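You operate a simulated robot arm through the tools that you are given. There is no shell and no other tool.

You run a simulated two-armed robot. Do the job below in one go: nothing can be reset, and whatever is moved stays where it is left.

JOB
Spray the brackets in the cabinet with the SPRAY button and scrap the cracked one.
Fine: it goes into the red scrap bin; shut the drawer again, fingers clear.

It is judged by the outcome, as a careful person would: the job done as asked, and still so three seconds after it is handed in. It fails if anything else is knocked over, pushed out of place, dropped, spilled or broken.

ROBOT AND FRAMES
Two 7-joint arms with two-finger parallel grippers on one trunk that stands fixed in place. Base frame: the origin is at the foot of the trunk, x ahead of it, y to its left, z up. Lengths are in mm, angles in degrees, forces in N, time in s.
The left shoulder is at [71, 156, 1155], the right one opposite. Each reaches about 1231 mm from its shoulder. Payload 3.91 kg a hand.
The TCP of each hand is the grasp point between the finger pads, 30 mm short of the fingertips. In the tool frame z runs along the fingers and y along their closing line. Largest opening 110 mm; finger width 20, thickness 10; the body of the gripper, 48 by 112 mm, starts 55 mm behind the TCP.
Orientation is that of the tool frame in the base frame, as a unit quaternion [w, x, y, z]. With the fingers straight down and closing along the base's y, the tool's x points along the base's -x, its y along +y and its z along -z.

CONTROLS
- The arms move only by the tool drive_tool. It takes "left_targets", "right_targets" or both (then of equal length, played together; a hand with none holds still); each is a list of rows, each a list of 3 entries, a list of its own where there are three numbers: the opening, from 0 (shut) to 1 (fully open), then the shift along the tool's x, y, z in mm, then the turn, a rotation vector about the tool's x, y, z in degrees. In form: [[claw, [x, y, z], [wx, wy, wz]], ...]. A call has 1 to 20 rows; each row shifts and turns the commanded pose from where the row before left it, along the tool's axes as they then stand. Each row takes 0.2 s and may step no farther than 50 mm and 8.6 degrees from the row before; otherwise, or with a gripper value out of range, the whole call is refused. A pose out of reach is approached as far as the arm can. The call stops where the force on the tool passes 40 N (or 10 N more than at its start, if that is more) or the arm is blocked; 0.2 s more then pass. Each finger travels about 108 mm/s and halts on what it meets, pressing with about 33 N; the grip force reading is that of the motor and also rises with nothing between the fingers. The clock runs only during rows and for 0.2 s after the last one: add rows that do not move to give the fingers time. It gives the time, the measured TCP pose, the force on the tool (base axes), the opening and the grip force at its end, in the units of the frame above (readings bear some noise), with the torque about the TCP (base axes, N m) and any sound that the robot's microphone picked up.
- Cameras (640 x 400 px; columns grow to the right, rows downward): "scene" is now at [141.4, 15, 1396.1]; the picture's right is [0.16, -0.99, 0.00], its down [-0.44, -0.07, -0.90] and it looks along [0.89, 0.14, -0.44] (base axes); focal length 295 px, centre (320, 200). "left" rides on the left gripper at [72, -17, -103] in its tool frame; the picture's right is [0.23, 0.97, 0.00], its down [-0.76, 0.18, -0.62] and it looks along [-0.61, 0.14, 0.78] (tool axes); focal length 222 px, centre (320, 200). "right" rides on the right gripper at [72, 17, -103] in its tool frame; the picture's right is [-0.23, 0.97, 0.00], its down [-0.76, -0.18, -0.62] and it looks along [-0.61, -0.14, 0.78] (tool axes); focal length 222 px, centre (320, 200). There is no depth. A picture from a camera that has moved, and an enlarged one, comes with that camera's place and axes in the base frame and with its lens.
- grab_frame(camera): a new picture of that camera. It takes no simulated time.
- raise_lower(by): slides the trunk up (or, below 0, down) by that many mm; the arms and the scene camera ride with it, the base frame stays. It gives what a move gives, with no picture.
- aim_head(pan, tilt): turns the head with the scene camera to pan (to the left, within 86 degrees either way) and tilt (down, from -29 to 69), counted from straight ahead of the robot. It gives what a move gives.
- inspect(camera, box): a new picture of the part [left, top, right, bottom] of that camera's present view, enlarged. It takes no simulated time.
- sign_off(): hands the job in; it is judged then, once.

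Nothing tells you positions but the pictures and the camera data. Unless the task says otherwise, let go and move clear before handing in.

The tools are called after "Request:" as a command line: name --argument value ..., lists and objects as JSON in quotes. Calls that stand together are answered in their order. drive_tool: Moves the arms, as the interface text tells. Its arguments: {"type":"object","properties":{"left_targets":{"type":"array"},"right_targets":{"type":"array"}},"required":[]} The other tools are called the same way: raise_lower (by) moves the trunk up or down; aim_head (pan, tilt) turns the head that bears the scene camera; grab_frame (camera) takes a picture; inspect (camera, box) takes an enlarged picture of a part of a camera's view; sign_off () hands the job in.

At the start:

```text
clock: 0.0
left_eef_pos: [694.8, 547.8, 1302.7]
left_tool_rot: [0.001, -0.001, 1.0, 0.0]
left_force: [-0.1, 0.3, 0.1]
left_ft_torque: [0.0, 0.02, -0.01]
left_finger_gap: 109.9
left_grip_force: 0.1
right_eef_pos: [720.7, -155.9, 1303.1]
right_tool_rot: [0.0, 0.0, 1.0, 0.001]
right_force: [0.1, 0.6, 0.2]
right_ft_torque: [0.05, 0.03, -0.04]
right_finger_gap: 109.8
right_grip_force: 0.0
trunk travel left (down, up): [-600.0, 340.0]
head pan, tilt (commanded): [9.2, 26.2]
```

scene: 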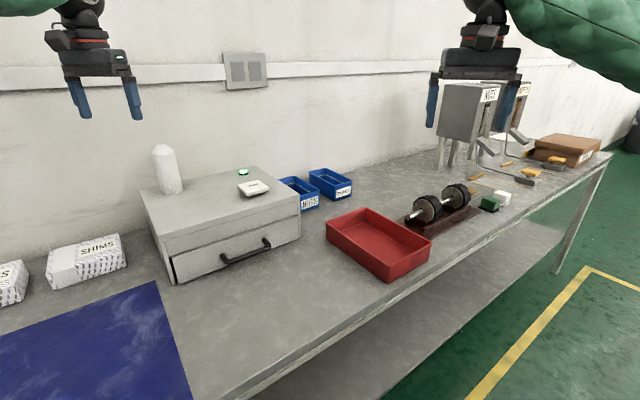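
right: 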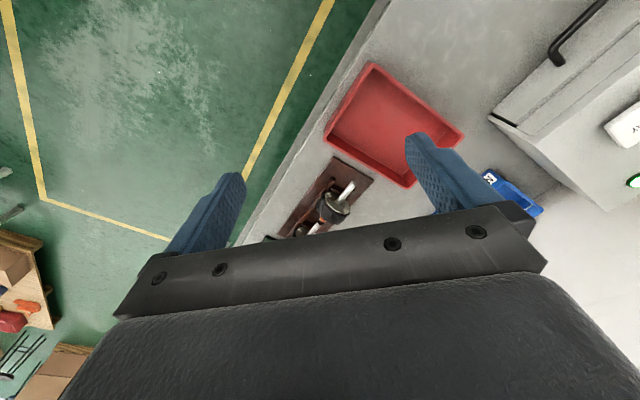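
left: 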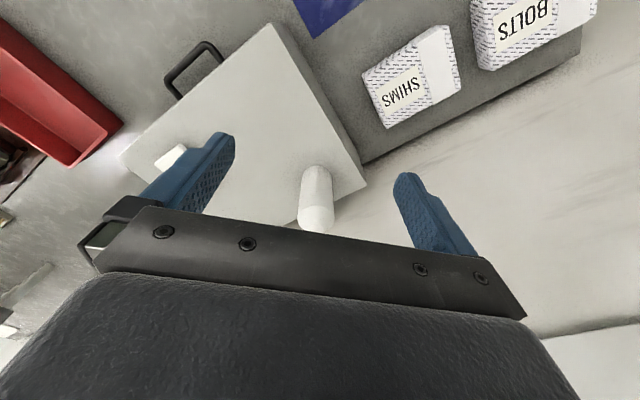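

I see a grey cabinet with one drawer and a handle on a bench, with a white bottle, a green button and a small box on top, and a red tray (the scrap bin) to its right. First I'll look closely at the cabinet and its surroundings.

Request:
inspect --camera "scene" --box '[130, 130, 310, 290]'

Request:
inspect --camera "scene" --box '[280, 150, 500, 290]'

Request:
inspect --camera "left" --box '[100, 20, 400, 240]'

Request:
inspect --camera "scene" --box '[210, 165, 290, 215]'

```text
2.50 times, centred on (220, 210) of scene
camera zoom: at [141.4, 15.0, 1396.1], right [0.16, -0.99, 0.0], down [-0.44, -0.07, -0.9], along [0.89, 0.14, -0.44], focal length 737 px, centre (570, 175)
```

zoom: 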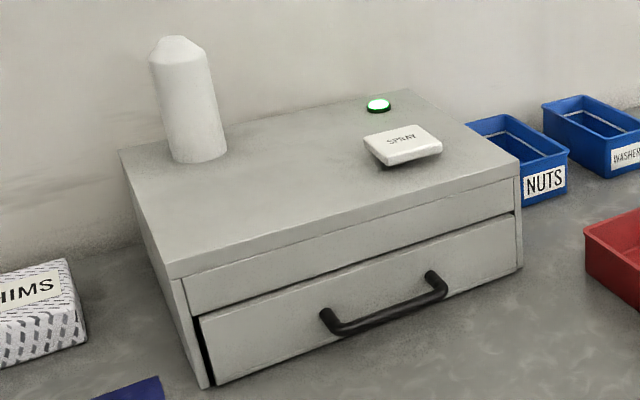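

```text
2.86 times, centred on (390, 220) of scene
camera zoom: at [141.4, 15.0, 1396.1], right [0.16, -0.99, 0.0], down [-0.44, -0.07, -0.9], along [0.89, 0.14, -0.44], focal length 842 px, centre (120, 143)
```

zoom: 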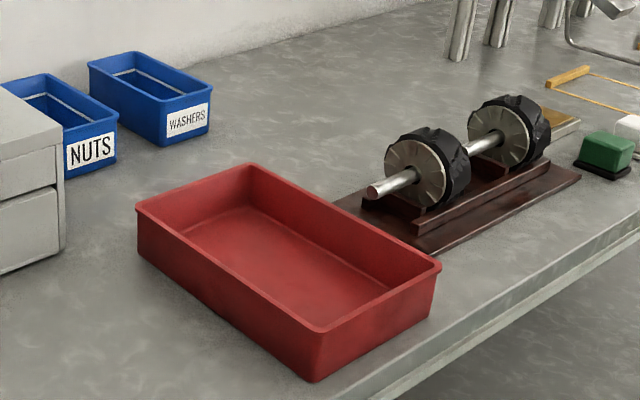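

```text
1.82 times, centred on (250, 130) of left
camera zoom: at [621.9, 530.4, 1407.0], right [-0.23, 0.97, 0.0], down [0.76, 0.18, 0.62], along [0.61, 0.14, -0.78], focal length 404 px, centre (447, 327)
```

zoom: 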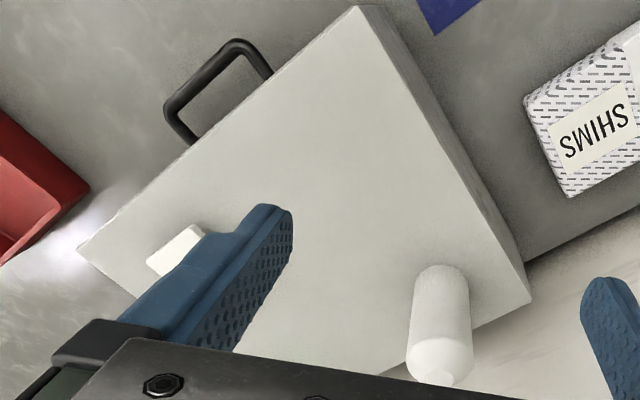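

```text
8.00 times, centred on (250, 190) of scene
camera zoom: at [141.4, 15.0, 1396.1], right [0.16, -0.99, 0.0], down [-0.44, -0.07, -0.9], along [0.89, 0.14, -0.44], focal length 2359 px, centre (880, 280)
```

zoom: 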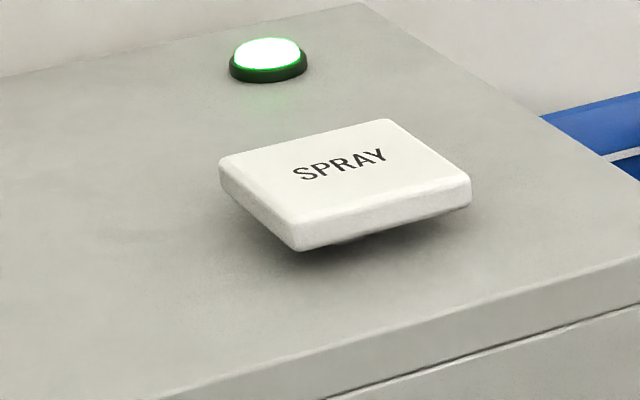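

The cabinet stands at about 45° to the base. Its lid is at z≈1026, the front centre is near (769, 332) and the handle bar is near (737, 302, 925). The SPRAY paddle is near (885, 330), the red bin is centred near (883, -27), and the bench is at z≈880. I'll bring the left hand above the paddle to see it from closer.

Request:
drive_tool --left_targets '[[1, [-27, -31, 14], [0, 0, 0]], [1, [-27, -31, 14], [0, 0, 0]], [1, [-27, -31, 14], [0, 0, 0]], [1, [-27, -31, 14], [0, 0, 0]], [1, [-27, -31, 14], [0, 0, 0]], [1, [-27, -31, 14], [0, 0, 0]], [1, [-28, -31, 14], [0, 0, 0]]]'

```text
clock: 1.6
left_eef_pos: [889.2, 330.3, 1204.9]
left_tool_rot: [-0.001, -0.001, 1.0, 0.0]
left_force: [-0.5, 0.2, 0.0]
left_ft_torque: [0.02, 0.02, 0.02]
left_finger_gap: 110.1
left_grip_force: 0.0
right_eef_pos: [722.5, -157.7, 1301.8]
right_tool_rot: [-0.002, 0.0, 1.0, 0.0]
right_force: [0.5, 0.0, 0.1]
right_ft_torque: [0.01, 0.03, 0.03]
right_finger_gap: 110.0
right_grip_force: 0.1
trunk travel left (down, up): [-600.0, 340.0]
head pan, tilt (commanded): [9.2, 26.2]
```

The left hand is now above the paddle. I'll look from the left and scene cameras to place it precisely.

Request:
grab_frame --camera "left"

Request:
grab_frame --camera "scene"

```text
taken
camera left: at [815.1, 312.8, 1308.1], right [-0.23, 0.97, 0.0], down [0.76, 0.18, 0.62], along [0.61, 0.14, -0.78], focal length 222 px, centre (320, 200)
```

left: 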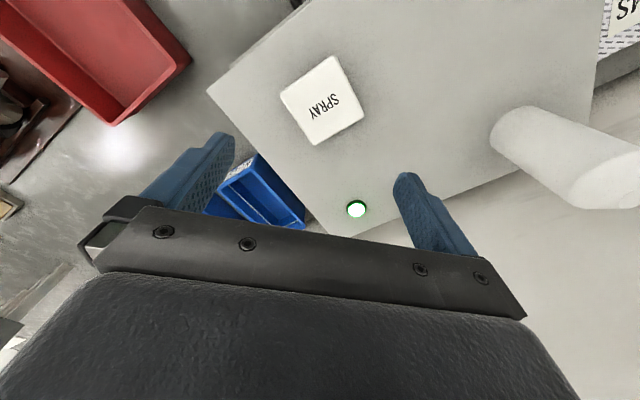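

```text
taken
camera scene: at [143.6, 14.0, 1395.8], right [0.16, -0.99, 0.0], down [-0.44, -0.07, -0.9], along [0.88, 0.14, -0.44], focal length 295 px, centre (320, 200)
```

scene: 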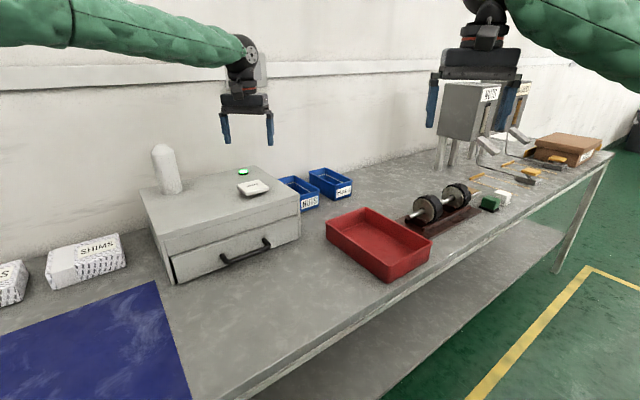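

The paddle's centre is at about (884, 330) with its top near z 1047, and the lamp behind it is green. I'll shut the left fingers and come down to just above the paddle.

Request:
drive_tool --left_targets '[[0, [2, 0, 15], [0, 0, 0]], [0, [2, 0, 15], [0, 0, 0]], [0, [1, 0, 15], [0, 0, 0]], [0, [0, 0, 15], [0, 0, 0]], [0, [0, 0, 15], [0, 0, 0]], [0, [0, 0, 15], [0, 0, 0]], [0, [0, 0, 10], [0, 0, 0]]]'

Request:
grab_frame --camera "left"

Request:
inspect --camera "scene" --box '[200, 110, 320, 210]'

```text
clock: 3.2
left_eef_pos: [879.5, 330.2, 1102.4]
left_tool_rot: [-0.001, 0.0, 1.0, -0.001]
left_force: [1.1, 0.4, 0.4]
left_ft_torque: [0.01, 0.0, -0.02]
left_finger_gap: 0.2
left_grip_force: 32.6
right_eef_pos: [720.6, -157.1, 1303.9]
right_tool_rot: [-0.001, 0.0, 1.0, -0.001]
right_force: [0.4, -0.5, 0.5]
right_ft_torque: [-0.01, 0.03, 0.01]
right_finger_gap: 109.8
right_grip_force: 0.0
trunk travel left (down, up): [-600.0, 340.0]
head pan, tilt (commanded): [9.2, 26.2]
```

```text
taken
camera left: at [806.7, 313.6, 1206.7], right [-0.23, 0.97, 0.0], down [0.76, 0.18, 0.62], along [0.61, 0.14, -0.78], focal length 222 px, centre (320, 200)
```

left: 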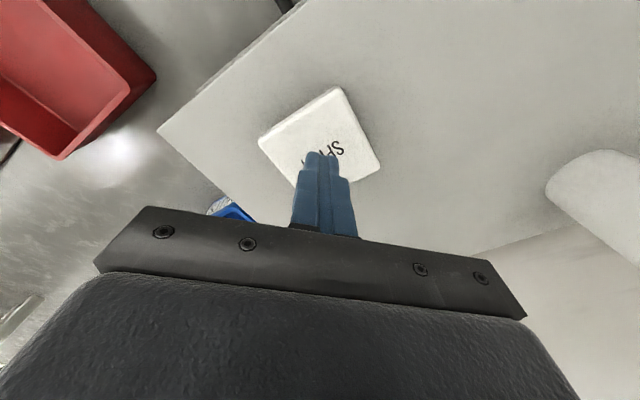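

```text
4.00 times, centred on (260, 160) of scene
camera zoom: at [142.0, 15.0, 1396.0], right [0.16, -0.99, 0.0], down [-0.44, -0.07, -0.9], along [0.89, 0.14, -0.44], focal length 1179 px, centre (560, 360)
```

zoom: 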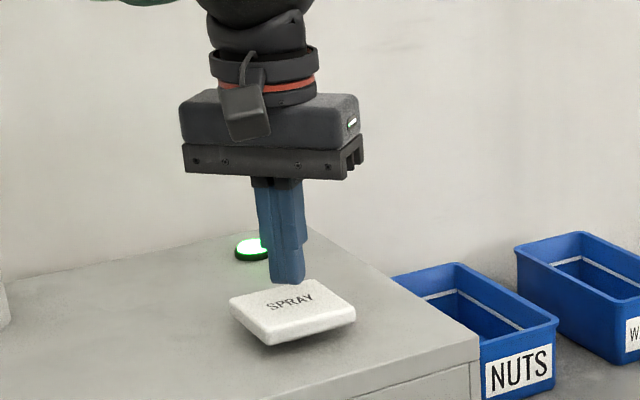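

The shut fingertips are about 25 mm above the paddle and about 6 mm short of its centre. I'll correct that and press straight down in small steps, watching the force and listening for a sound.

Request:
drive_tool --left_targets '[[0, [-5, 0, 4], [0, 0, 0]], [0, [0, 0, 5], [0, 0, 0]], [0, [0, 0, 5], [0, 0, 0]], [0, [0, 0, 4], [0, 0, 0]], [0, [0, 0, 3], [0, 0, 0]]]'

Request:
inspect --camera "scene" --box '[200, 130, 300, 210]'

```text
clock: 4.4
left_eef_pos: [885.4, 330.0, 1083.5]
left_tool_rot: [0.0, 0.0, 1.0, 0.001]
left_force: [-0.9, -1.1, 2.1]
left_ft_torque: [-0.02, -0.01, 0.03]
left_finger_gap: 0.0
left_grip_force: 33.3
right_eef_pos: [719.5, -157.7, 1303.9]
right_tool_rot: [0.001, 0.001, 1.0, -0.001]
right_force: [-0.1, 0.4, -0.8]
right_ft_torque: [0.0, 0.01, -0.01]
right_finger_gap: 109.9
right_grip_force: 0.1
trunk travel left (down, up): [-600.0, 340.0]
head pan, tilt (commanded): [9.2, 26.2]
```

```text
5.00 times, centred on (250, 170) of scene
camera zoom: at [141.4, 14.7, 1396.1], right [0.16, -0.99, 0.0], down [-0.44, -0.07, -0.9], along [0.89, 0.14, -0.44], focal length 1474 px, centre (670, 350)
```

zoom: 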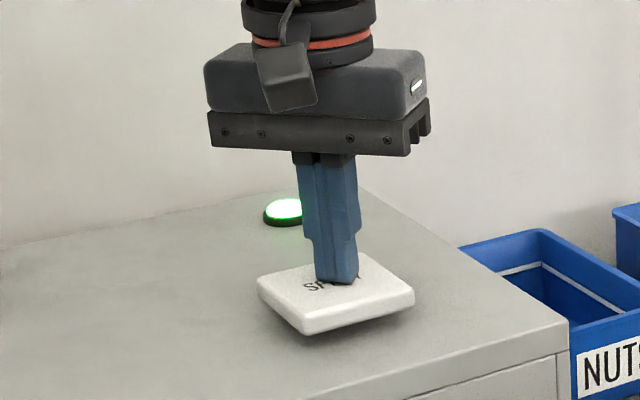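

The fingertips are just touching the paddle centre. I'll keep pressing in 2 mm steps.

Request:
drive_tool --left_targets '[[0, [0, 0, 2], [0, 0, 0]], [0, [0, 0, 2], [0, 0, 0]], [0, [0, 0, 2], [0, 0, 0]], [0, [0, 0, 2], [0, 0, 0]], [0, [0, 0, 2], [0, 0, 0]]]'

Request:
inspect --camera "scene" --box '[200, 130, 300, 210]'

```text
clock: 5.6
left_eef_pos: [884.8, 329.3, 1074.1]
left_tool_rot: [0.0, -0.001, 1.0, 0.0]
left_force: [1.5, 1.0, 4.4]
left_ft_torque: [0.03, -0.06, 0.02]
left_finger_gap: 0.2
left_grip_force: 33.0
right_eef_pos: [719.0, -157.3, 1304.7]
right_tool_rot: [0.0, -0.001, 1.0, -0.001]
right_force: [-0.5, -0.3, 0.7]
right_ft_torque: [-0.01, -0.01, -0.01]
right_finger_gap: 110.3
right_grip_force: 0.1
trunk travel left (down, up): [-600.0, 340.0]
head pan, tilt (commanded): [9.2, 26.2]
heard: click
```

```text
5.00 times, centred on (250, 170) of scene
camera zoom: at [141.4, 14.8, 1396.1], right [0.16, -0.99, 0.0], down [-0.44, -0.07, -0.9], along [0.89, 0.14, -0.44], focal length 1474 px, centre (670, 350)
```

zoom: 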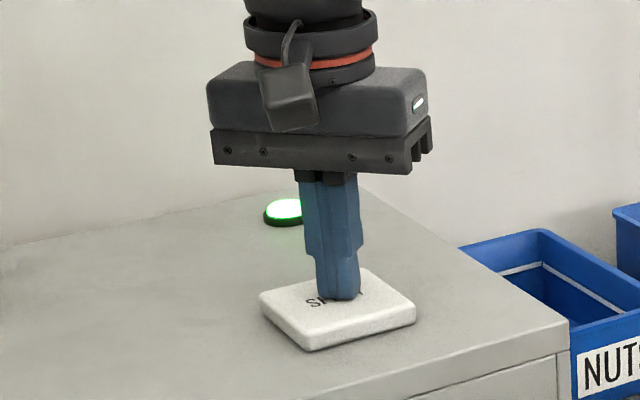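

A click was heard, and the paddle has gone down about 8 mm under light force. I'll hold it for a moment to hear whether the spray runs.

Request:
drive_tool --left_targets '[[0, [0, 0, 0], [0, 0, 0]], [0, [0, 0, 0], [0, 0, 0]], [0, [0, 0, 0], [0, 0, 0]], [0, [0, 0, 0], [0, 0, 0]], [0, [0, 0, 0], [0, 0, 0]]]'

Request:
grab_frame --camera "scene"

Request:
inspect --camera "scene" --box '[130, 130, 310, 290]'

```text
clock: 6.8
left_eef_pos: [885.4, 330.4, 1073.9]
left_tool_rot: [0.0, 0.0, 1.0, 0.0]
left_force: [1.7, 1.7, 6.7]
left_ft_torque: [0.08, -0.08, 0.02]
left_finger_gap: 0.1
left_grip_force: 33.4
right_eef_pos: [720.7, -157.6, 1303.3]
right_tool_rot: [0.0, 0.0, 1.0, 0.0]
right_force: [-0.1, -0.6, -0.7]
right_ft_torque: [0.02, -0.01, 0.01]
right_finger_gap: 110.0
right_grip_force: 0.1
trunk travel left (down, up): [-600.0, 340.0]
head pan, tilt (commanded): [9.2, 26.2]
```

```text
taken
camera scene: at [141.3, 14.8, 1396.1], right [0.16, -0.99, 0.0], down [-0.44, -0.07, -0.9], along [0.89, 0.14, -0.44], focal length 295 px, centre (320, 200)
```

scene: 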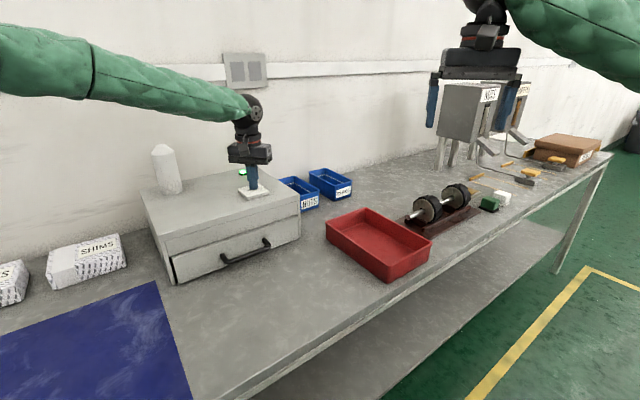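

```text
2.50 times, centred on (220, 210) of scene
camera zoom: at [141.3, 14.8, 1396.1], right [0.16, -0.99, 0.0], down [-0.44, -0.07, -0.9], along [0.89, 0.14, -0.44], focal length 737 px, centre (570, 175)
```

zoom: 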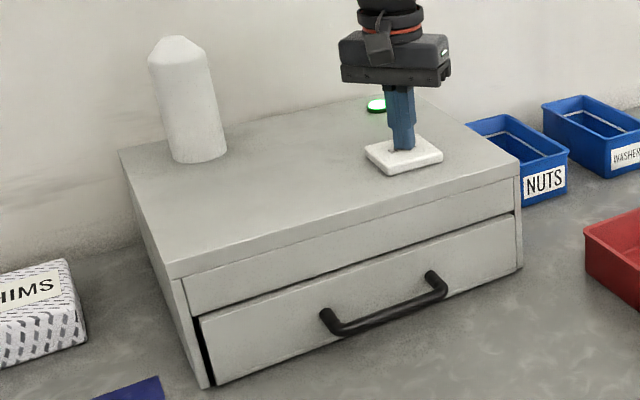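

The lamp is still green and I heard nothing new while holding. I'll look closely at the lamp and at the drawer's gap to see whether the drawer is fully shut.

Request:
inspect --camera "scene" --box '[165, 235, 235, 290]'

Request:
inspect --camera "scene" --box '[240, 190, 310, 250]'

Request:
inspect --camera "scene" --box '[225, 155, 280, 205]'

```text
7.27 times, centred on (200, 262) of scene
camera zoom: at [141.3, 14.8, 1396.1], right [0.16, -0.99, 0.0], down [-0.44, -0.07, -0.9], along [0.89, 0.14, -0.44], focal length 2144 px, centre (1193, -254)
```

zoom: 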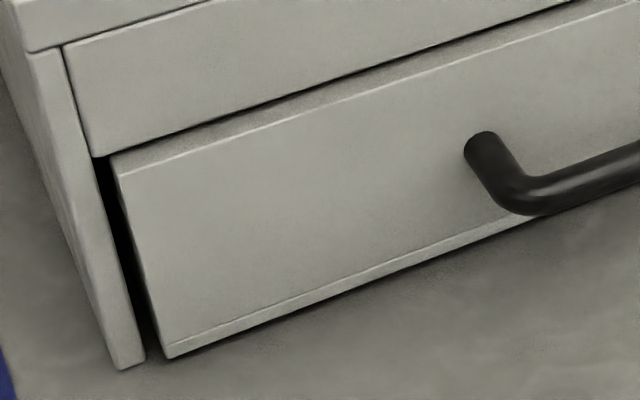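

```text
6.67 times, centred on (275, 220) of scene
camera zoom: at [141.3, 14.8, 1396.1], right [0.16, -0.99, 0.0], down [-0.44, -0.07, -0.9], along [0.89, 0.14, -0.44], focal length 1966 px, centre (620, 67)
```

zoom: 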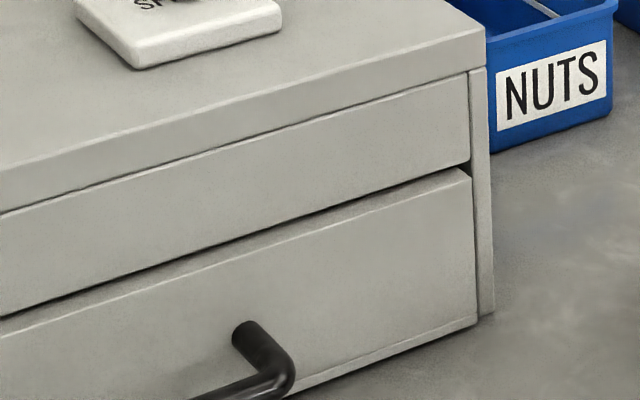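

```text
8.00 times, centred on (252, 180) of scene
camera zoom: at [141.3, 14.8, 1396.1], right [0.16, -0.99, 0.0], down [-0.44, -0.07, -0.9], along [0.89, 0.14, -0.44], focal length 2359 px, centre (860, 360)
```

zoom: 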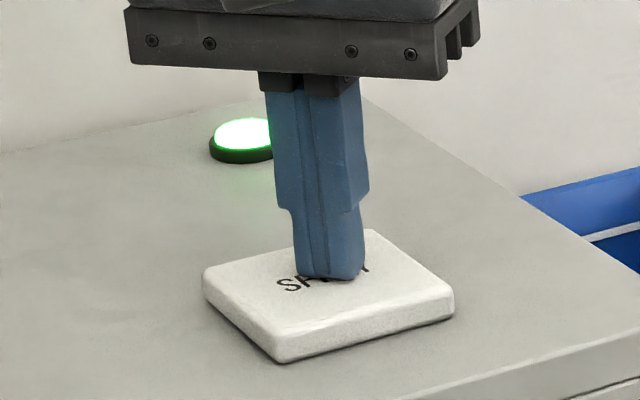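

The drawer front stands about 10 mm proud of the frame, which may be how it is built. I'll let the paddle up, raise the left hand a little, and listen and look again.

Request:
drive_tool --left_targets '[[0, [0, 0, -5], [0, 0, 0]], [0, [0, 0, -10], [0, 0, 0]], [0, [0, 0, -15], [0, 0, 0]], [0, [0, 0, -20], [0, 0, 0]], [0, [0, 0, 0], [0, 0, 0]]]'

Request:
inspect --camera "scene" --box '[130, 130, 310, 290]'

Request:
grab_frame --camera "left"

```text
clock: 8.0
left_eef_pos: [885.4, 331.5, 1123.4]
left_tool_rot: [-0.001, -0.001, 1.0, 0.0]
left_force: [0.4, 0.0, -0.4]
left_ft_torque: [-0.02, 0.0, 0.04]
left_finger_gap: 0.0
left_grip_force: 33.0
right_eef_pos: [720.3, -158.2, 1302.6]
right_tool_rot: [-0.001, 0.0, 1.0, 0.0]
right_force: [-0.1, 0.9, -0.4]
right_ft_torque: [0.01, 0.01, -0.03]
right_finger_gap: 109.8
right_grip_force: 0.0
trunk travel left (down, up): [-600.0, 340.0]
head pan, tilt (commanded): [9.2, 26.2]
```

```text
2.50 times, centred on (220, 210) of scene
camera zoom: at [142.0, 15.0, 1396.0], right [0.16, -0.99, 0.0], down [-0.44, -0.07, -0.9], along [0.89, 0.14, -0.44], focal length 737 px, centre (570, 175)
```

zoom: 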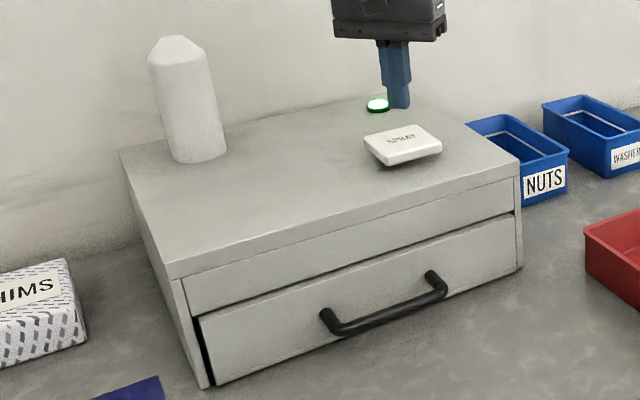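

```text
taken
camera left: at [811.9, 314.3, 1227.3], right [-0.23, 0.97, 0.0], down [0.76, 0.18, 0.62], along [0.61, 0.14, -0.78], focal length 222 px, centre (320, 200)
```

left: 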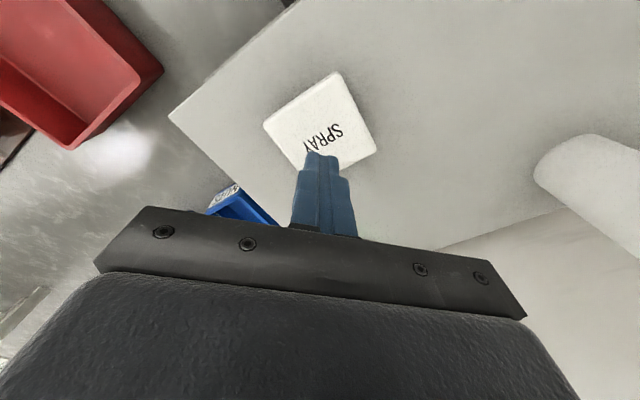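

The paddle sprang back up and nothing else changed. I'll withdraw the left hand up and to the left, out of the way. At the same time I'll turn the right hand in place to a 45° yaw with a downward tilt, ready for the handle.

Request:
drive_tool --left_targets '[[0, [0, 0, -40], [0, 0, 0]], [0, [0, 0, -40], [0, 0, 0]], [0, [0, 0, -40], [0, 0, 0]], [0, [31, 38, -10], [0, 0, 0]], [0, [31, 38, -10], [0, 0, 0]], [0, [31, 38, -10], [0, 0, 0]], [0, [31, 38, -10], [0, 0, 0]], [0, [31, 38, -10], [0, 0, 0]], [0, [31, 38, -10], [0, 0, 0]], [0, [0, 0, 0], [0, 0, 0]], [0, [0, 0, 0], [0, 0, 0]], [0, [0, 0, 0], [0, 0, 0]], [0, [0, 0, 0], [0, 0, 0]]]' --right_targets '[[0.36, [0, 0, 0], [0, 0, 7.5]], [0.36, [0, 0, 0], [0, 0, 7.5]], [0.36, [0, 0, 0], [0, 0, 7.5]], [0.36, [0, 0, 0], [0, 0, 7.5]], [0.36, [0, 0, 0], [0, 0, 7.5]], [0.36, [0, 0, 0], [0, 0, 7.5]], [0.36, [0, 0, 0], [-7.5, 0, 0]], [0.36, [0, 0, 0], [-7.5, 0, 0]], [0.36, [0, 0, 0], [-7.5, 0, 0]], [0.36, [0, 0, 0], [-7.5, 0, 0]], [0.36, [0, 0, 0], [-7.5, 0, 0]], [0.36, [0, 0, 0], [-7.5, 0, 0]], [0.36, [0, 0, 0], [-7.5, 0, 0]]]'

Request:
grab_frame --camera "scene"

Request:
grab_frame --camera "right"

Request:
grab_frame --camera "left"

```text
clock: 10.8
left_eef_pos: [702.3, 557.5, 1303.3]
left_tool_rot: [-0.001, 0.0, 1.0, 0.001]
left_force: [-0.5, 0.1, 0.1]
left_ft_torque: [0.01, -0.02, 0.04]
left_finger_gap: 0.3
left_grip_force: 33.0
right_eef_pos: [720.6, -158.3, 1302.3]
right_tool_rot: [0.169, 0.343, 0.828, 0.411]
right_force: [0.7, 0.2, -0.6]
right_ft_torque: [0.01, 0.01, 0.03]
right_finger_gap: 39.5
right_grip_force: 0.1
trunk travel left (down, up): [-600.0, 340.0]
head pan, tilt (commanded): [9.2, 26.2]
```

```text
taken
camera scene: at [141.7, 14.0, 1396.1], right [0.16, -0.99, 0.0], down [-0.44, -0.07, -0.9], along [0.89, 0.14, -0.44], focal length 295 px, centre (320, 200)
```

scene: 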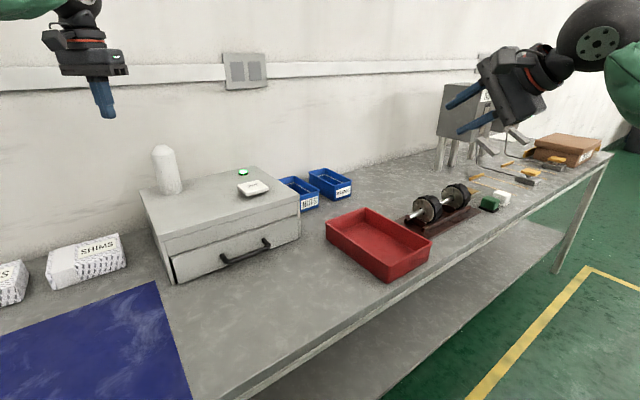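

```text
taken
camera right: at [618.6, -158.2, 1379.7], right [0.58, 0.26, 0.77], down [0.11, -0.97, 0.24], along [0.81, -0.05, -0.59], focal length 222 px, centre (320, 200)
```

right: 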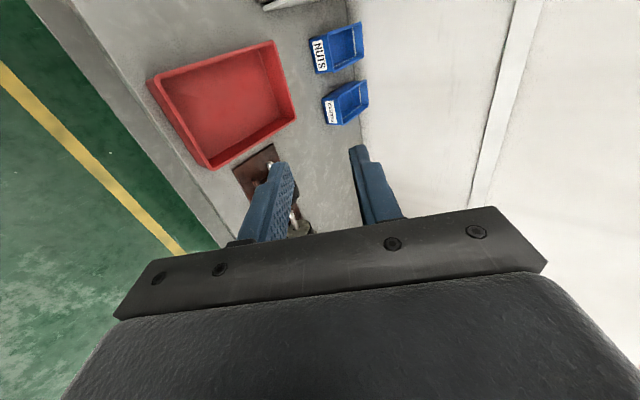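

```text
taken
camera left: at [627.5, 540.3, 1407.7], right [-0.23, 0.97, 0.0], down [0.76, 0.18, 0.62], along [0.61, 0.14, -0.78], focal length 222 px, centre (320, 200)
```

left: 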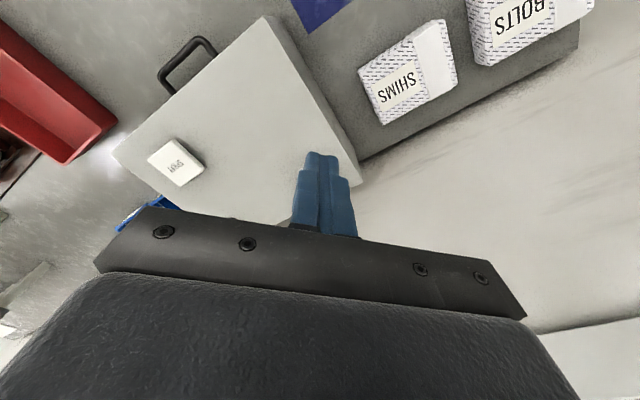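

The right hand has the orientation I wanted. The left camera now shows the handle well, so I'll enlarge it to refine the bar's position.

Request:
inspect --camera "left" --box '[140, 10, 300, 110]'

Request:
inspect --camera "scene" --box '[200, 220, 290, 280]'

```text
4.00 times, centred on (220, 60) of left
camera zoom: at [627.5, 540.3, 1407.7], right [-0.23, 0.97, 0.0], down [0.76, 0.18, 0.62], along [0.61, 0.14, -0.78], focal length 888 px, centre (720, 760)
```

zoom: 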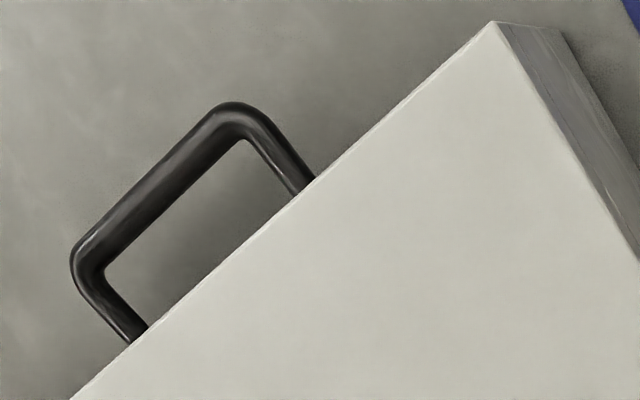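

```text
6.67 times, centred on (245, 250) of scene
camera zoom: at [141.7, 14.0, 1396.1], right [0.16, -0.99, 0.0], down [-0.44, -0.07, -0.9], along [0.89, 0.14, -0.44], focal length 1966 px, centre (820, -133)
```

zoom: 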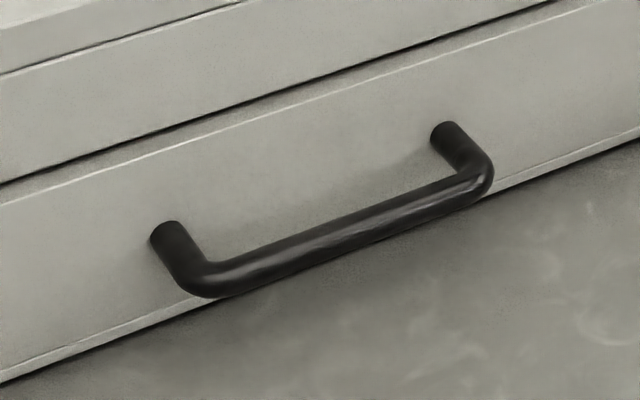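

The bar's mid-point comes out at about (737.6, 301.5, 921). I'll move the right hand to a pre-grasp pose 100 mm short of the bar along the finger direction.

Request:
drive_tool --right_targets '[[0.31, [26.1, -8.1, 33.3], [0, 0, 0]], [0.31, [26.1, -8.1, 33.3], [0, 0, 0]], [0.31, [26.1, -8.1, 33.3], [0, 0, 0]], [0.31, [26.1, -8.1, 33.3], [0, 0, 0]], [0.31, [26.1, -8.1, 33.3], [0, 0, 0]], [0.31, [26.1, -8.1, 33.3], [0, 0, 0]], [0.31, [26.1, -8.1, 33.3], [0, 0, 0]], [0.31, [26.1, -8.1, 33.3], [0, 0, 0]], [0.31, [26.1, -8.1, 33.3], [0, 0, 0]], [0.31, [26.1, -8.1, 33.3], [0, 0, 0]], [0.31, [26.1, -8.1, 33.3], [0, 0, 0]], [0.31, [26.1, -8.1, 33.3], [0, 0, 0]], [0.31, [0, 0, 0], [0, 0, 0]]]'

Request:
grab_frame --camera "scene"

Request:
grab_frame --camera "right"

Request:
grab_frame --camera "left"

```text
clock: 13.6
left_eef_pos: [700.8, 556.9, 1303.2]
left_tool_rot: [0.0, 0.0, 1.0, 0.0]
left_force: [-0.2, -0.8, -0.3]
left_ft_torque: [-0.01, -0.03, 0.02]
left_finger_gap: 0.0
left_grip_force: 33.2
right_eef_pos: [680.9, 248.7, 983.2]
right_tool_rot: [0.169, 0.343, 0.829, 0.409]
right_force: [0.6, -0.8, 0.1]
right_ft_torque: [0.02, 0.02, 0.01]
right_finger_gap: 34.3
right_grip_force: 0.1
trunk travel left (down, up): [-600.0, 340.0]
head pan, tilt (commanded): [9.2, 26.2]
```

```text
taken
camera scene: at [141.6, 14.1, 1396.1], right [0.16, -0.99, 0.0], down [-0.44, -0.07, -0.9], along [0.89, 0.14, -0.44], focal length 295 px, centre (320, 200)
```

scene: 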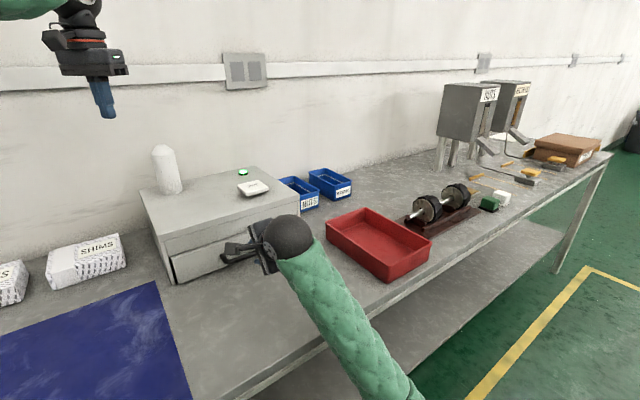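

```text
taken
camera right: at [578.9, 249.7, 1059.2], right [0.58, 0.26, 0.77], down [0.11, -0.96, 0.24], along [0.81, -0.05, -0.59], focal length 222 px, centre (320, 200)
```

right: 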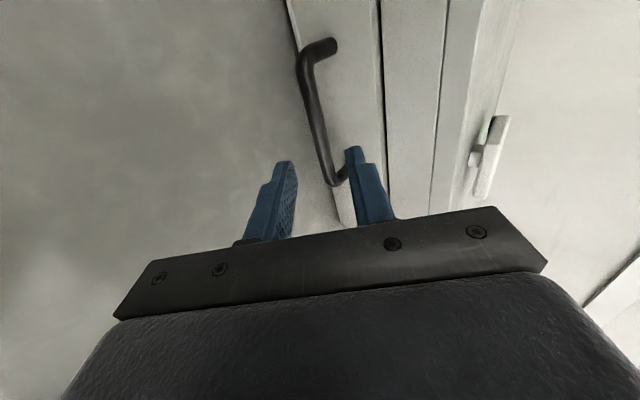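

```text
taken
camera left: at [627.5, 540.3, 1407.7], right [-0.23, 0.97, 0.0], down [0.76, 0.18, 0.62], along [0.61, 0.14, -0.78], focal length 222 px, centre (320, 200)
```

left: 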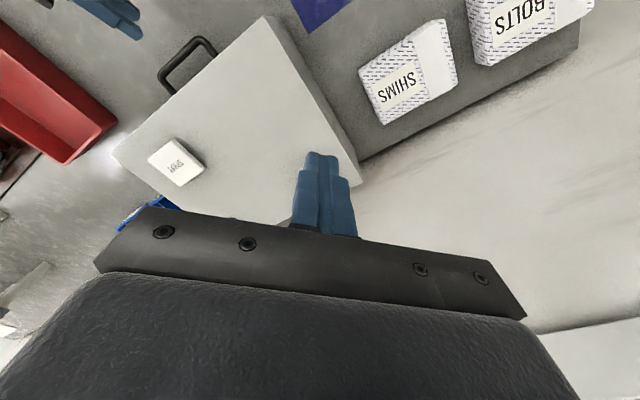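

The fingers are lined up with the handle. I'll enlarge the right camera's view to check how well the bar is centred between them before going in.

Request:
inspect --camera "right" --box '[230, 20, 430, 220]'

Request:
inspect --camera "left" --box '[40, 0, 240, 110]'

```text
2.00 times, centred on (330, 120) of right
camera zoom: at [578.9, 249.7, 1059.2], right [0.58, 0.26, 0.77], down [0.11, -0.96, 0.24], along [0.81, -0.05, -0.59], focal length 444 px, centre (300, 360)
```

zoom: 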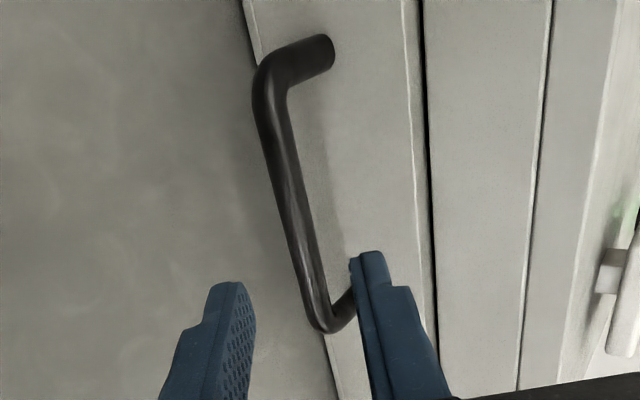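

```text
3.20 times, centred on (140, 55) of left
camera zoom: at [627.5, 540.3, 1407.7], right [-0.23, 0.97, 0.0], down [0.76, 0.18, 0.62], along [0.61, 0.14, -0.78], focal length 711 px, centre (896, 664)
```

zoom: 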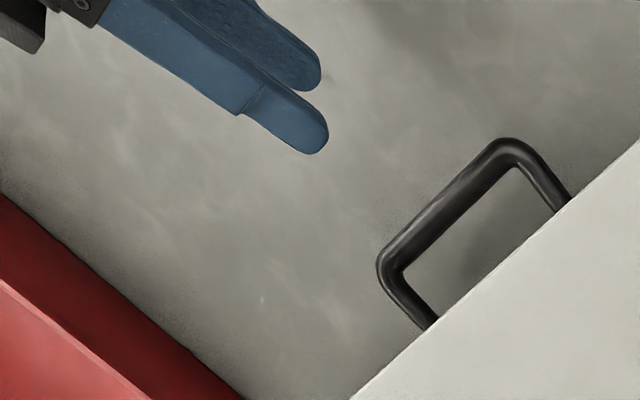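

The bar lies centred between the fingers to within a couple of mm, about 100 mm ahead of the TCP. I'll go forward 82 mm, check the view, then close.

Request:
drive_tool --right_targets '[[0.31, [1, -0.5, 17], [0, 0, 0]], [0.31, [1, -0.5, 17], [0, 0, 0]], [0.31, [1, 0, 17], [0, 0, 0]], [0.31, [1, 0, 16], [0, 0, 0]], [0.31, [0, 0, 15], [0, 0, 0]], [0.31, [0, 0, 0], [0, 0, 0]]]'

Request:
inspect --camera "right" --box '[230, 20, 430, 220]'

Request:
inspect --camera "left" --box '[100, 0, 300, 110]'

Request:
inspect --camera "scene" --box '[180, 200, 320, 300]'

```text
clock: 15.0
left_eef_pos: [689.2, 557.2, 1311.2]
left_tool_rot: [0.004, 0.0, 1.0, 0.0]
left_force: [0.5, 0.1, 0.3]
left_ft_torque: [0.03, -0.01, -0.02]
left_finger_gap: 0.0
left_grip_force: 33.1
right_eef_pos: [725.9, 277.4, 936.7]
right_tool_rot: [0.185, 0.342, 0.829, 0.402]
right_force: [0.4, -0.4, 0.0]
right_ft_torque: [-0.02, 0.01, -0.03]
right_finger_gap: 34.1
right_grip_force: 0.1
trunk travel left (down, up): [-600.0, 340.0]
head pan, tilt (commanded): [9.2, 26.2]
```

```text
2.00 times, centred on (330, 120) of right
camera zoom: at [623.1, 280.9, 1011.1], right [0.56, 0.27, 0.78], down [0.09, -0.96, 0.26], along [0.82, -0.08, -0.57], focal length 444 px, centre (300, 360)
```

zoom: 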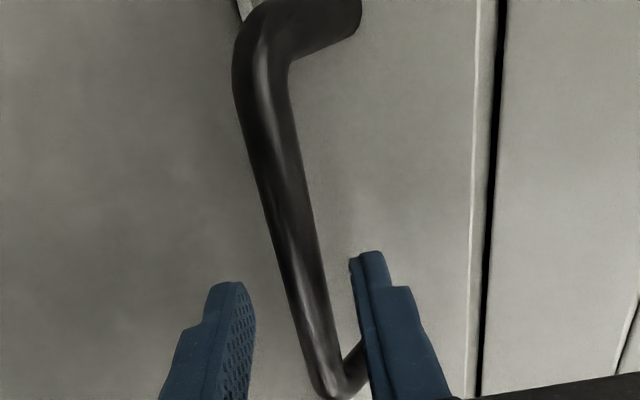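

```text
3.20 times, centred on (200, 55) of left
camera zoom: at [616.2, 539.8, 1415.2], right [-0.23, 0.97, 0.0], down [0.76, 0.18, 0.63], along [0.61, 0.14, -0.78], focal length 711 px, centre (704, 664)
```

zoom: 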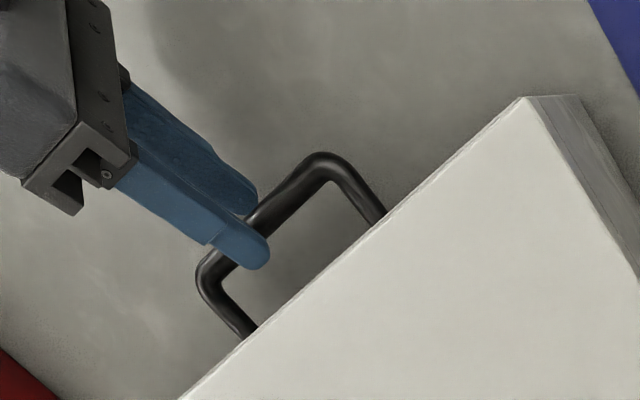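

```text
4.00 times, centred on (250, 250) of scene
camera zoom: at [129.6, 13.5, 1399.0], right [0.16, -0.99, 0.0], down [-0.43, -0.07, -0.9], along [0.89, 0.14, -0.43], focal length 1179 px, centre (600, 0)
```

zoom: 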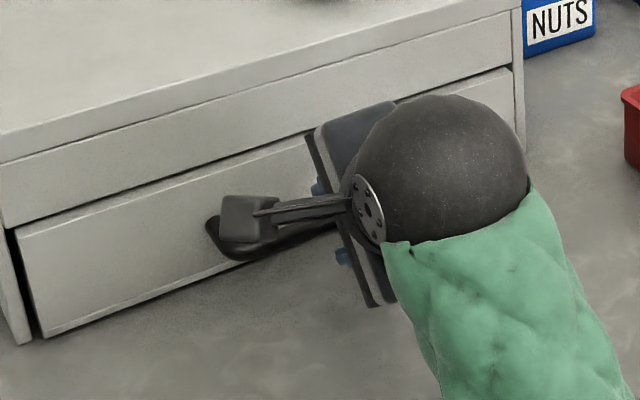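

Something is wrong: the left hand and the head camera both shifted about 12 mm although they weren't commanded. I think the right elbow or forearm is pressing on the bench edge and tilting the trunk. I'll back the right hand straight out, before gripping, and look.

Request:
drive_tool --right_targets '[[0.31, [0, 0, -16], [0, 0, 0]], [0.31, [0, 0, -16], [0, 0, 0]], [0.31, [0, 0, -17], [0, 0, 0]], [0.31, [0, 0, -17], [0, 0, 0]], [0.31, [0, 0, -16], [0, 0, 0]], [0.31, [0, 0, 0], [0, 0, 0]]]'

Request:
aim_head --pan -5 --tilt 55

Request:
grab_frame --camera "scene"

```text
clock: 16.2
left_eef_pos: [699.4, 558.7, 1303.2]
left_tool_rot: [0.0, 0.0, 1.0, 0.0]
left_force: [0.1, 0.3, -0.8]
left_ft_torque: [0.0, 0.01, 0.07]
left_finger_gap: 0.0
left_grip_force: 32.8
right_eef_pos: [724.4, 180.4, 967.2]
right_tool_rot: [0.236, 0.347, 0.834, 0.358]
right_force: [0.4, 0.2, -0.7]
right_ft_torque: [-0.01, 0.02, 0.0]
right_finger_gap: 34.0
right_grip_force: 0.0
trunk travel left (down, up): [-600.0, 340.0]
head pan, tilt (commanded): [9.2, 26.2]
stopped in row 6 (right hand): the arm was blocked; the commanded pose is now the measured one
```

```text
clock: 17.1
left_eef_pos: [700.9, 558.6, 1303.6]
left_tool_rot: [0.0, 0.0, 1.0, 0.0]
left_force: [0.6, 0.3, 0.3]
left_ft_torque: [-0.05, -0.02, 0.05]
left_finger_gap: 0.0
left_grip_force: 33.2
right_eef_pos: [726.0, 180.9, 965.3]
right_tool_rot: [0.235, 0.347, 0.834, 0.359]
right_force: [-0.1, -0.4, -0.4]
right_ft_torque: [-0.04, 0.02, 0.0]
right_finger_gap: 34.2
right_grip_force: 0.1
trunk travel left (down, up): [-600.0, 340.0]
head pan, tilt (commanded): [-5.0, 55.0]
```

```text
taken
camera scene: at [122.5, -5.8, 1354.2], right [-0.09, -1.0, 0.0], down [-0.82, 0.07, -0.57], along [0.57, -0.05, -0.82], focal length 295 px, centre (320, 200)
```

scene: 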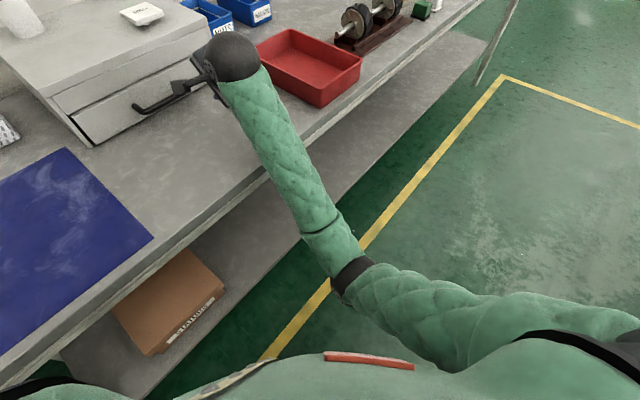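

The right elbow hangs low and its forearm lies across the bench edge, so it got blocked. The handle was not gripped and looks untouched. I'll raise the trunk so the forearm lifts off the edge, starting with a small step to make sure it frees itself.

Request:
raise_lower --by 80

Request:
grab_frame --camera "scene"

```text
clock: 18.3
left_eef_pos: [700.5, 560.3, 1383.2]
left_tool_rot: [-0.001, 0.0, 1.0, -0.001]
left_force: [0.3, -0.8, -1.2]
left_ft_torque: [0.03, -0.02, -0.04]
left_finger_gap: 0.0
left_grip_force: 32.5
right_eef_pos: [725.9, 180.6, 1042.9]
right_tool_rot: [0.235, 0.347, 0.834, 0.358]
right_force: [0.6, -0.1, -0.2]
right_ft_torque: [-0.01, -0.03, -0.02]
right_finger_gap: 34.0
right_grip_force: 0.1
trunk travel left (down, up): [-680.0, 260.0]
head pan, tilt (commanded): [-5.0, 55.0]
```

```text
taken
camera scene: at [123.0, -5.5, 1433.9], right [-0.09, -1.0, 0.0], down [-0.82, 0.07, -0.57], along [0.57, -0.05, -0.82], focal length 295 px, centre (320, 200)
```

scene: 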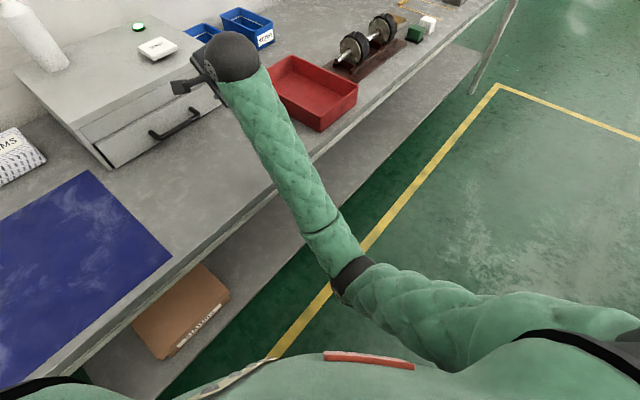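

The arm came free cleanly and the handle is undisturbed. I'll raise the trunk another 240 mm so that the elbow sits well above bench level.

Request:
raise_lower --by 240

Request:
grab_frame --camera "scene"

```text
clock: 20.8
left_eef_pos: [700.7, 560.7, 1622.6]
left_tool_rot: [0.0, 0.0, 1.0, 0.0]
left_force: [-0.4, -1.2, 0.3]
left_ft_torque: [-0.02, 0.0, 0.03]
left_finger_gap: 0.0
left_grip_force: 33.3
right_eef_pos: [724.7, 180.1, 1283.9]
right_tool_rot: [0.235, 0.346, 0.835, 0.358]
right_force: [0.3, -0.4, 0.7]
right_ft_torque: [0.04, 0.01, 0.0]
right_finger_gap: 34.2
right_grip_force: 0.0
trunk travel left (down, up): [-920.0, 20.0]
head pan, tilt (commanded): [-5.0, 55.0]
```

```text
taken
camera scene: at [122.8, -5.6, 1674.0], right [-0.09, -1.0, 0.0], down [-0.82, 0.07, -0.57], along [0.57, -0.05, -0.82], focal length 295 px, centre (320, 200)
```

scene: 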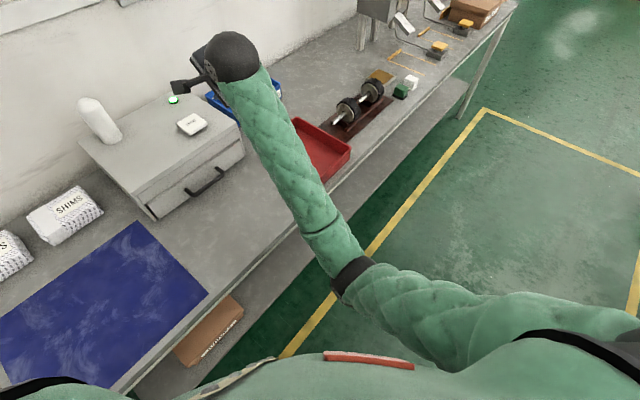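

The overhead view is now good and the arm is clear. I'll restore the right hand's orientation to 45° yaw and 45° tilt, then lower it halfway to the pre-grasp while watching the elbow.

Request:
drive_tool --right_targets '[[0.31, [0, 0, 0], [2.45, 4.25, 1.75]], [0.31, [0, 0, 0], [2.45, 4.25, 1.75]], [0.31, [9.6, -23.7, 25.5], [0, 0, 0]], [0.31, [9.6, -23.7, 25.5], [0, 0, 0]], [0.31, [9.6, -23.7, 25.5], [0, 0, 0]], [0.31, [9.6, -23.7, 25.5], [0, 0, 0]], [0.31, [0, 0, 0], [0, 0, 0]]]'

Request:
grab_frame --camera "scene"

```text
clock: 22.0
left_eef_pos: [700.4, 558.8, 1623.5]
left_tool_rot: [0.0, 0.0, 1.0, 0.0]
left_force: [0.2, 0.4, -0.2]
left_ft_torque: [0.03, 0.0, -0.03]
left_finger_gap: 0.0
left_grip_force: 33.0
right_eef_pos: [774.6, 134.1, 1250.3]
right_tool_rot: [0.249, 0.337, 0.847, 0.327]
right_force: [-0.6, 0.8, -0.9]
right_ft_torque: [0.0, -0.01, -0.04]
right_finger_gap: 34.2
right_grip_force: 0.0
trunk travel left (down, up): [-920.0, 20.0]
head pan, tilt (commanded): [-5.0, 55.0]
stopped in row 6 (right hand): the arm was blocked; the commanded pose is now the measured one
```

```text
taken
camera scene: at [123.4, -6.1, 1674.0], right [-0.09, -1.0, 0.0], down [-0.82, 0.07, -0.57], along [0.57, -0.05, -0.82], focal length 295 px, centre (320, 200)
```

scene: 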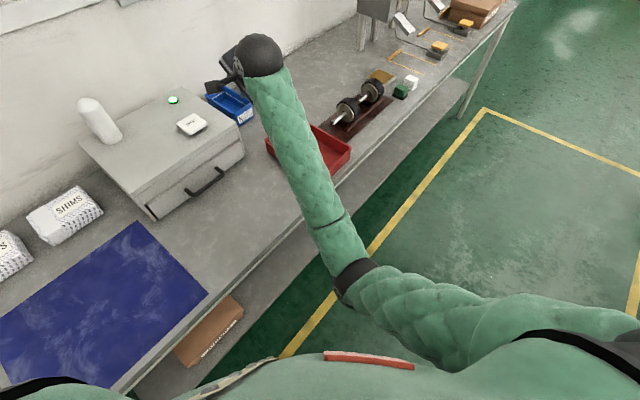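

The arm reached a limit here, most likely wrist bend, because the trunk is high while the hand is still up. Going lower should relax the wrist, so I'll keep the present orientation and lower the right hand straight down in free space in front of the cabinet.

Request:
drive_tool --right_targets '[[0.31, [6.7, -24.1, 22.1], [0, 0, 0]], [0.31, [6.7, -24.1, 22.1], [0, 0, 0]], [0.31, [6.7, -24.1, 22.1], [0, 0, 0]], [0.31, [6.7, -24.1, 22.1], [0, 0, 0]], [0.31, [0, 0, 0], [0, 0, 0]]]'

Request:
grab_frame --camera "scene"

```text
clock: 23.1
left_eef_pos: [701.1, 558.1, 1622.5]
left_tool_rot: [-0.001, 0.0, 1.0, -0.001]
left_force: [-0.2, 0.1, -0.1]
left_ft_torque: [-0.02, 0.03, -0.03]
left_finger_gap: 0.0
left_grip_force: 33.3
right_eef_pos: [837.0, 84.4, 1202.7]
right_tool_rot: [0.327, 0.318, 0.832, 0.317]
right_force: [-0.5, -1.1, 0.1]
right_ft_torque: [-0.01, -0.01, 0.02]
right_finger_gap: 34.1
right_grip_force: 0.0
trunk travel left (down, up): [-920.0, 20.0]
head pan, tilt (commanded): [-5.0, 55.0]
stopped in row 5 (right hand): the arm was blocked; the commanded pose is now the measured one
```

```text
taken
camera scene: at [123.3, -6.2, 1674.0], right [-0.09, -1.0, 0.0], down [-0.82, 0.07, -0.57], along [0.57, -0.05, -0.82], focal length 295 px, centre (320, 200)
```

scene: 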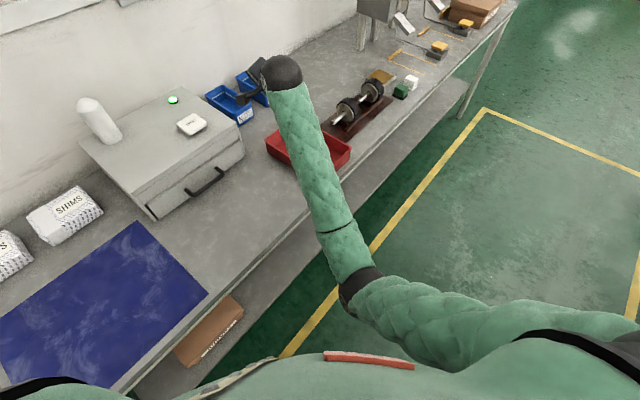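

The right arm keeps drifting in this low-elbow posture, so I'll abandon it. I'll bring the right hand back up and to the right toward its starting posture, which was well behaved, and then take a different approach with the fingers nearly vertical.

Request:
drive_tool --right_targets '[[0.31, [-24.2, 1.1, -35.3], [0, 0, 0]], [0.31, [-24.2, 1.1, -35.3], [0, 0, 0]], [0.31, [-24.2, 1.1, -35.3], [0, 0, 0]], [0.31, [-24.2, 1.1, -35.3], [0, 0, 0]], [0.31, [-24.2, 1.1, -35.3], [0, 0, 0]], [0.31, [-24.2, 1.1, -35.3], [0, 0, 0]], [0.31, [-24.2, 1.1, -35.3], [0, 0, 0]], [0.31, [-24.2, 1.1, -35.3], [0, 0, 0]], [0.31, [-24.2, 1.1, -35.3], [0, 0, 0]], [0.31, [-24.2, 1.1, -35.3], [0, 0, 0]], [0.31, [0, 0, 0], [0, 0, 0]]]'

Request:
grab_frame --camera "scene"

```text
clock: 25.5
left_eef_pos: [700.3, 560.1, 1623.0]
left_tool_rot: [0.0, 0.0, 1.0, -0.001]
left_force: [0.2, -0.3, 0.1]
left_ft_torque: [-0.03, -0.02, -0.01]
left_finger_gap: 0.0
left_grip_force: 32.9
right_eef_pos: [714.6, -197.6, 1500.6]
right_tool_rot: [0.328, 0.318, 0.831, 0.318]
right_force: [-0.2, -0.1, -0.3]
right_ft_torque: [-0.01, -0.02, -0.02]
right_finger_gap: 34.0
right_grip_force: 0.0
trunk travel left (down, up): [-920.0, 20.0]
head pan, tilt (commanded): [-5.0, 55.0]
```

```text
taken
camera scene: at [122.3, -4.1, 1674.2], right [-0.09, -1.0, 0.0], down [-0.82, 0.07, -0.57], along [0.57, -0.05, -0.82], focal length 295 px, centre (320, 200)
```

scene: 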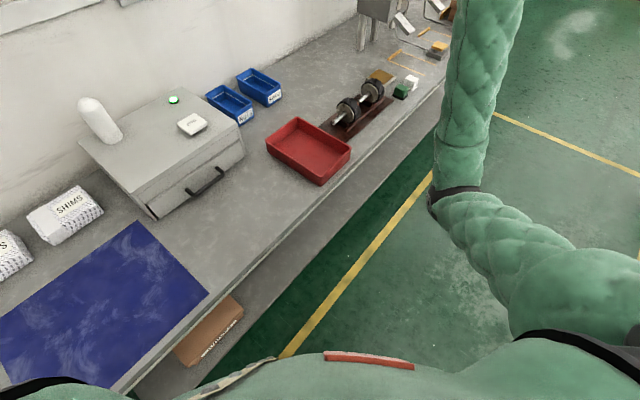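

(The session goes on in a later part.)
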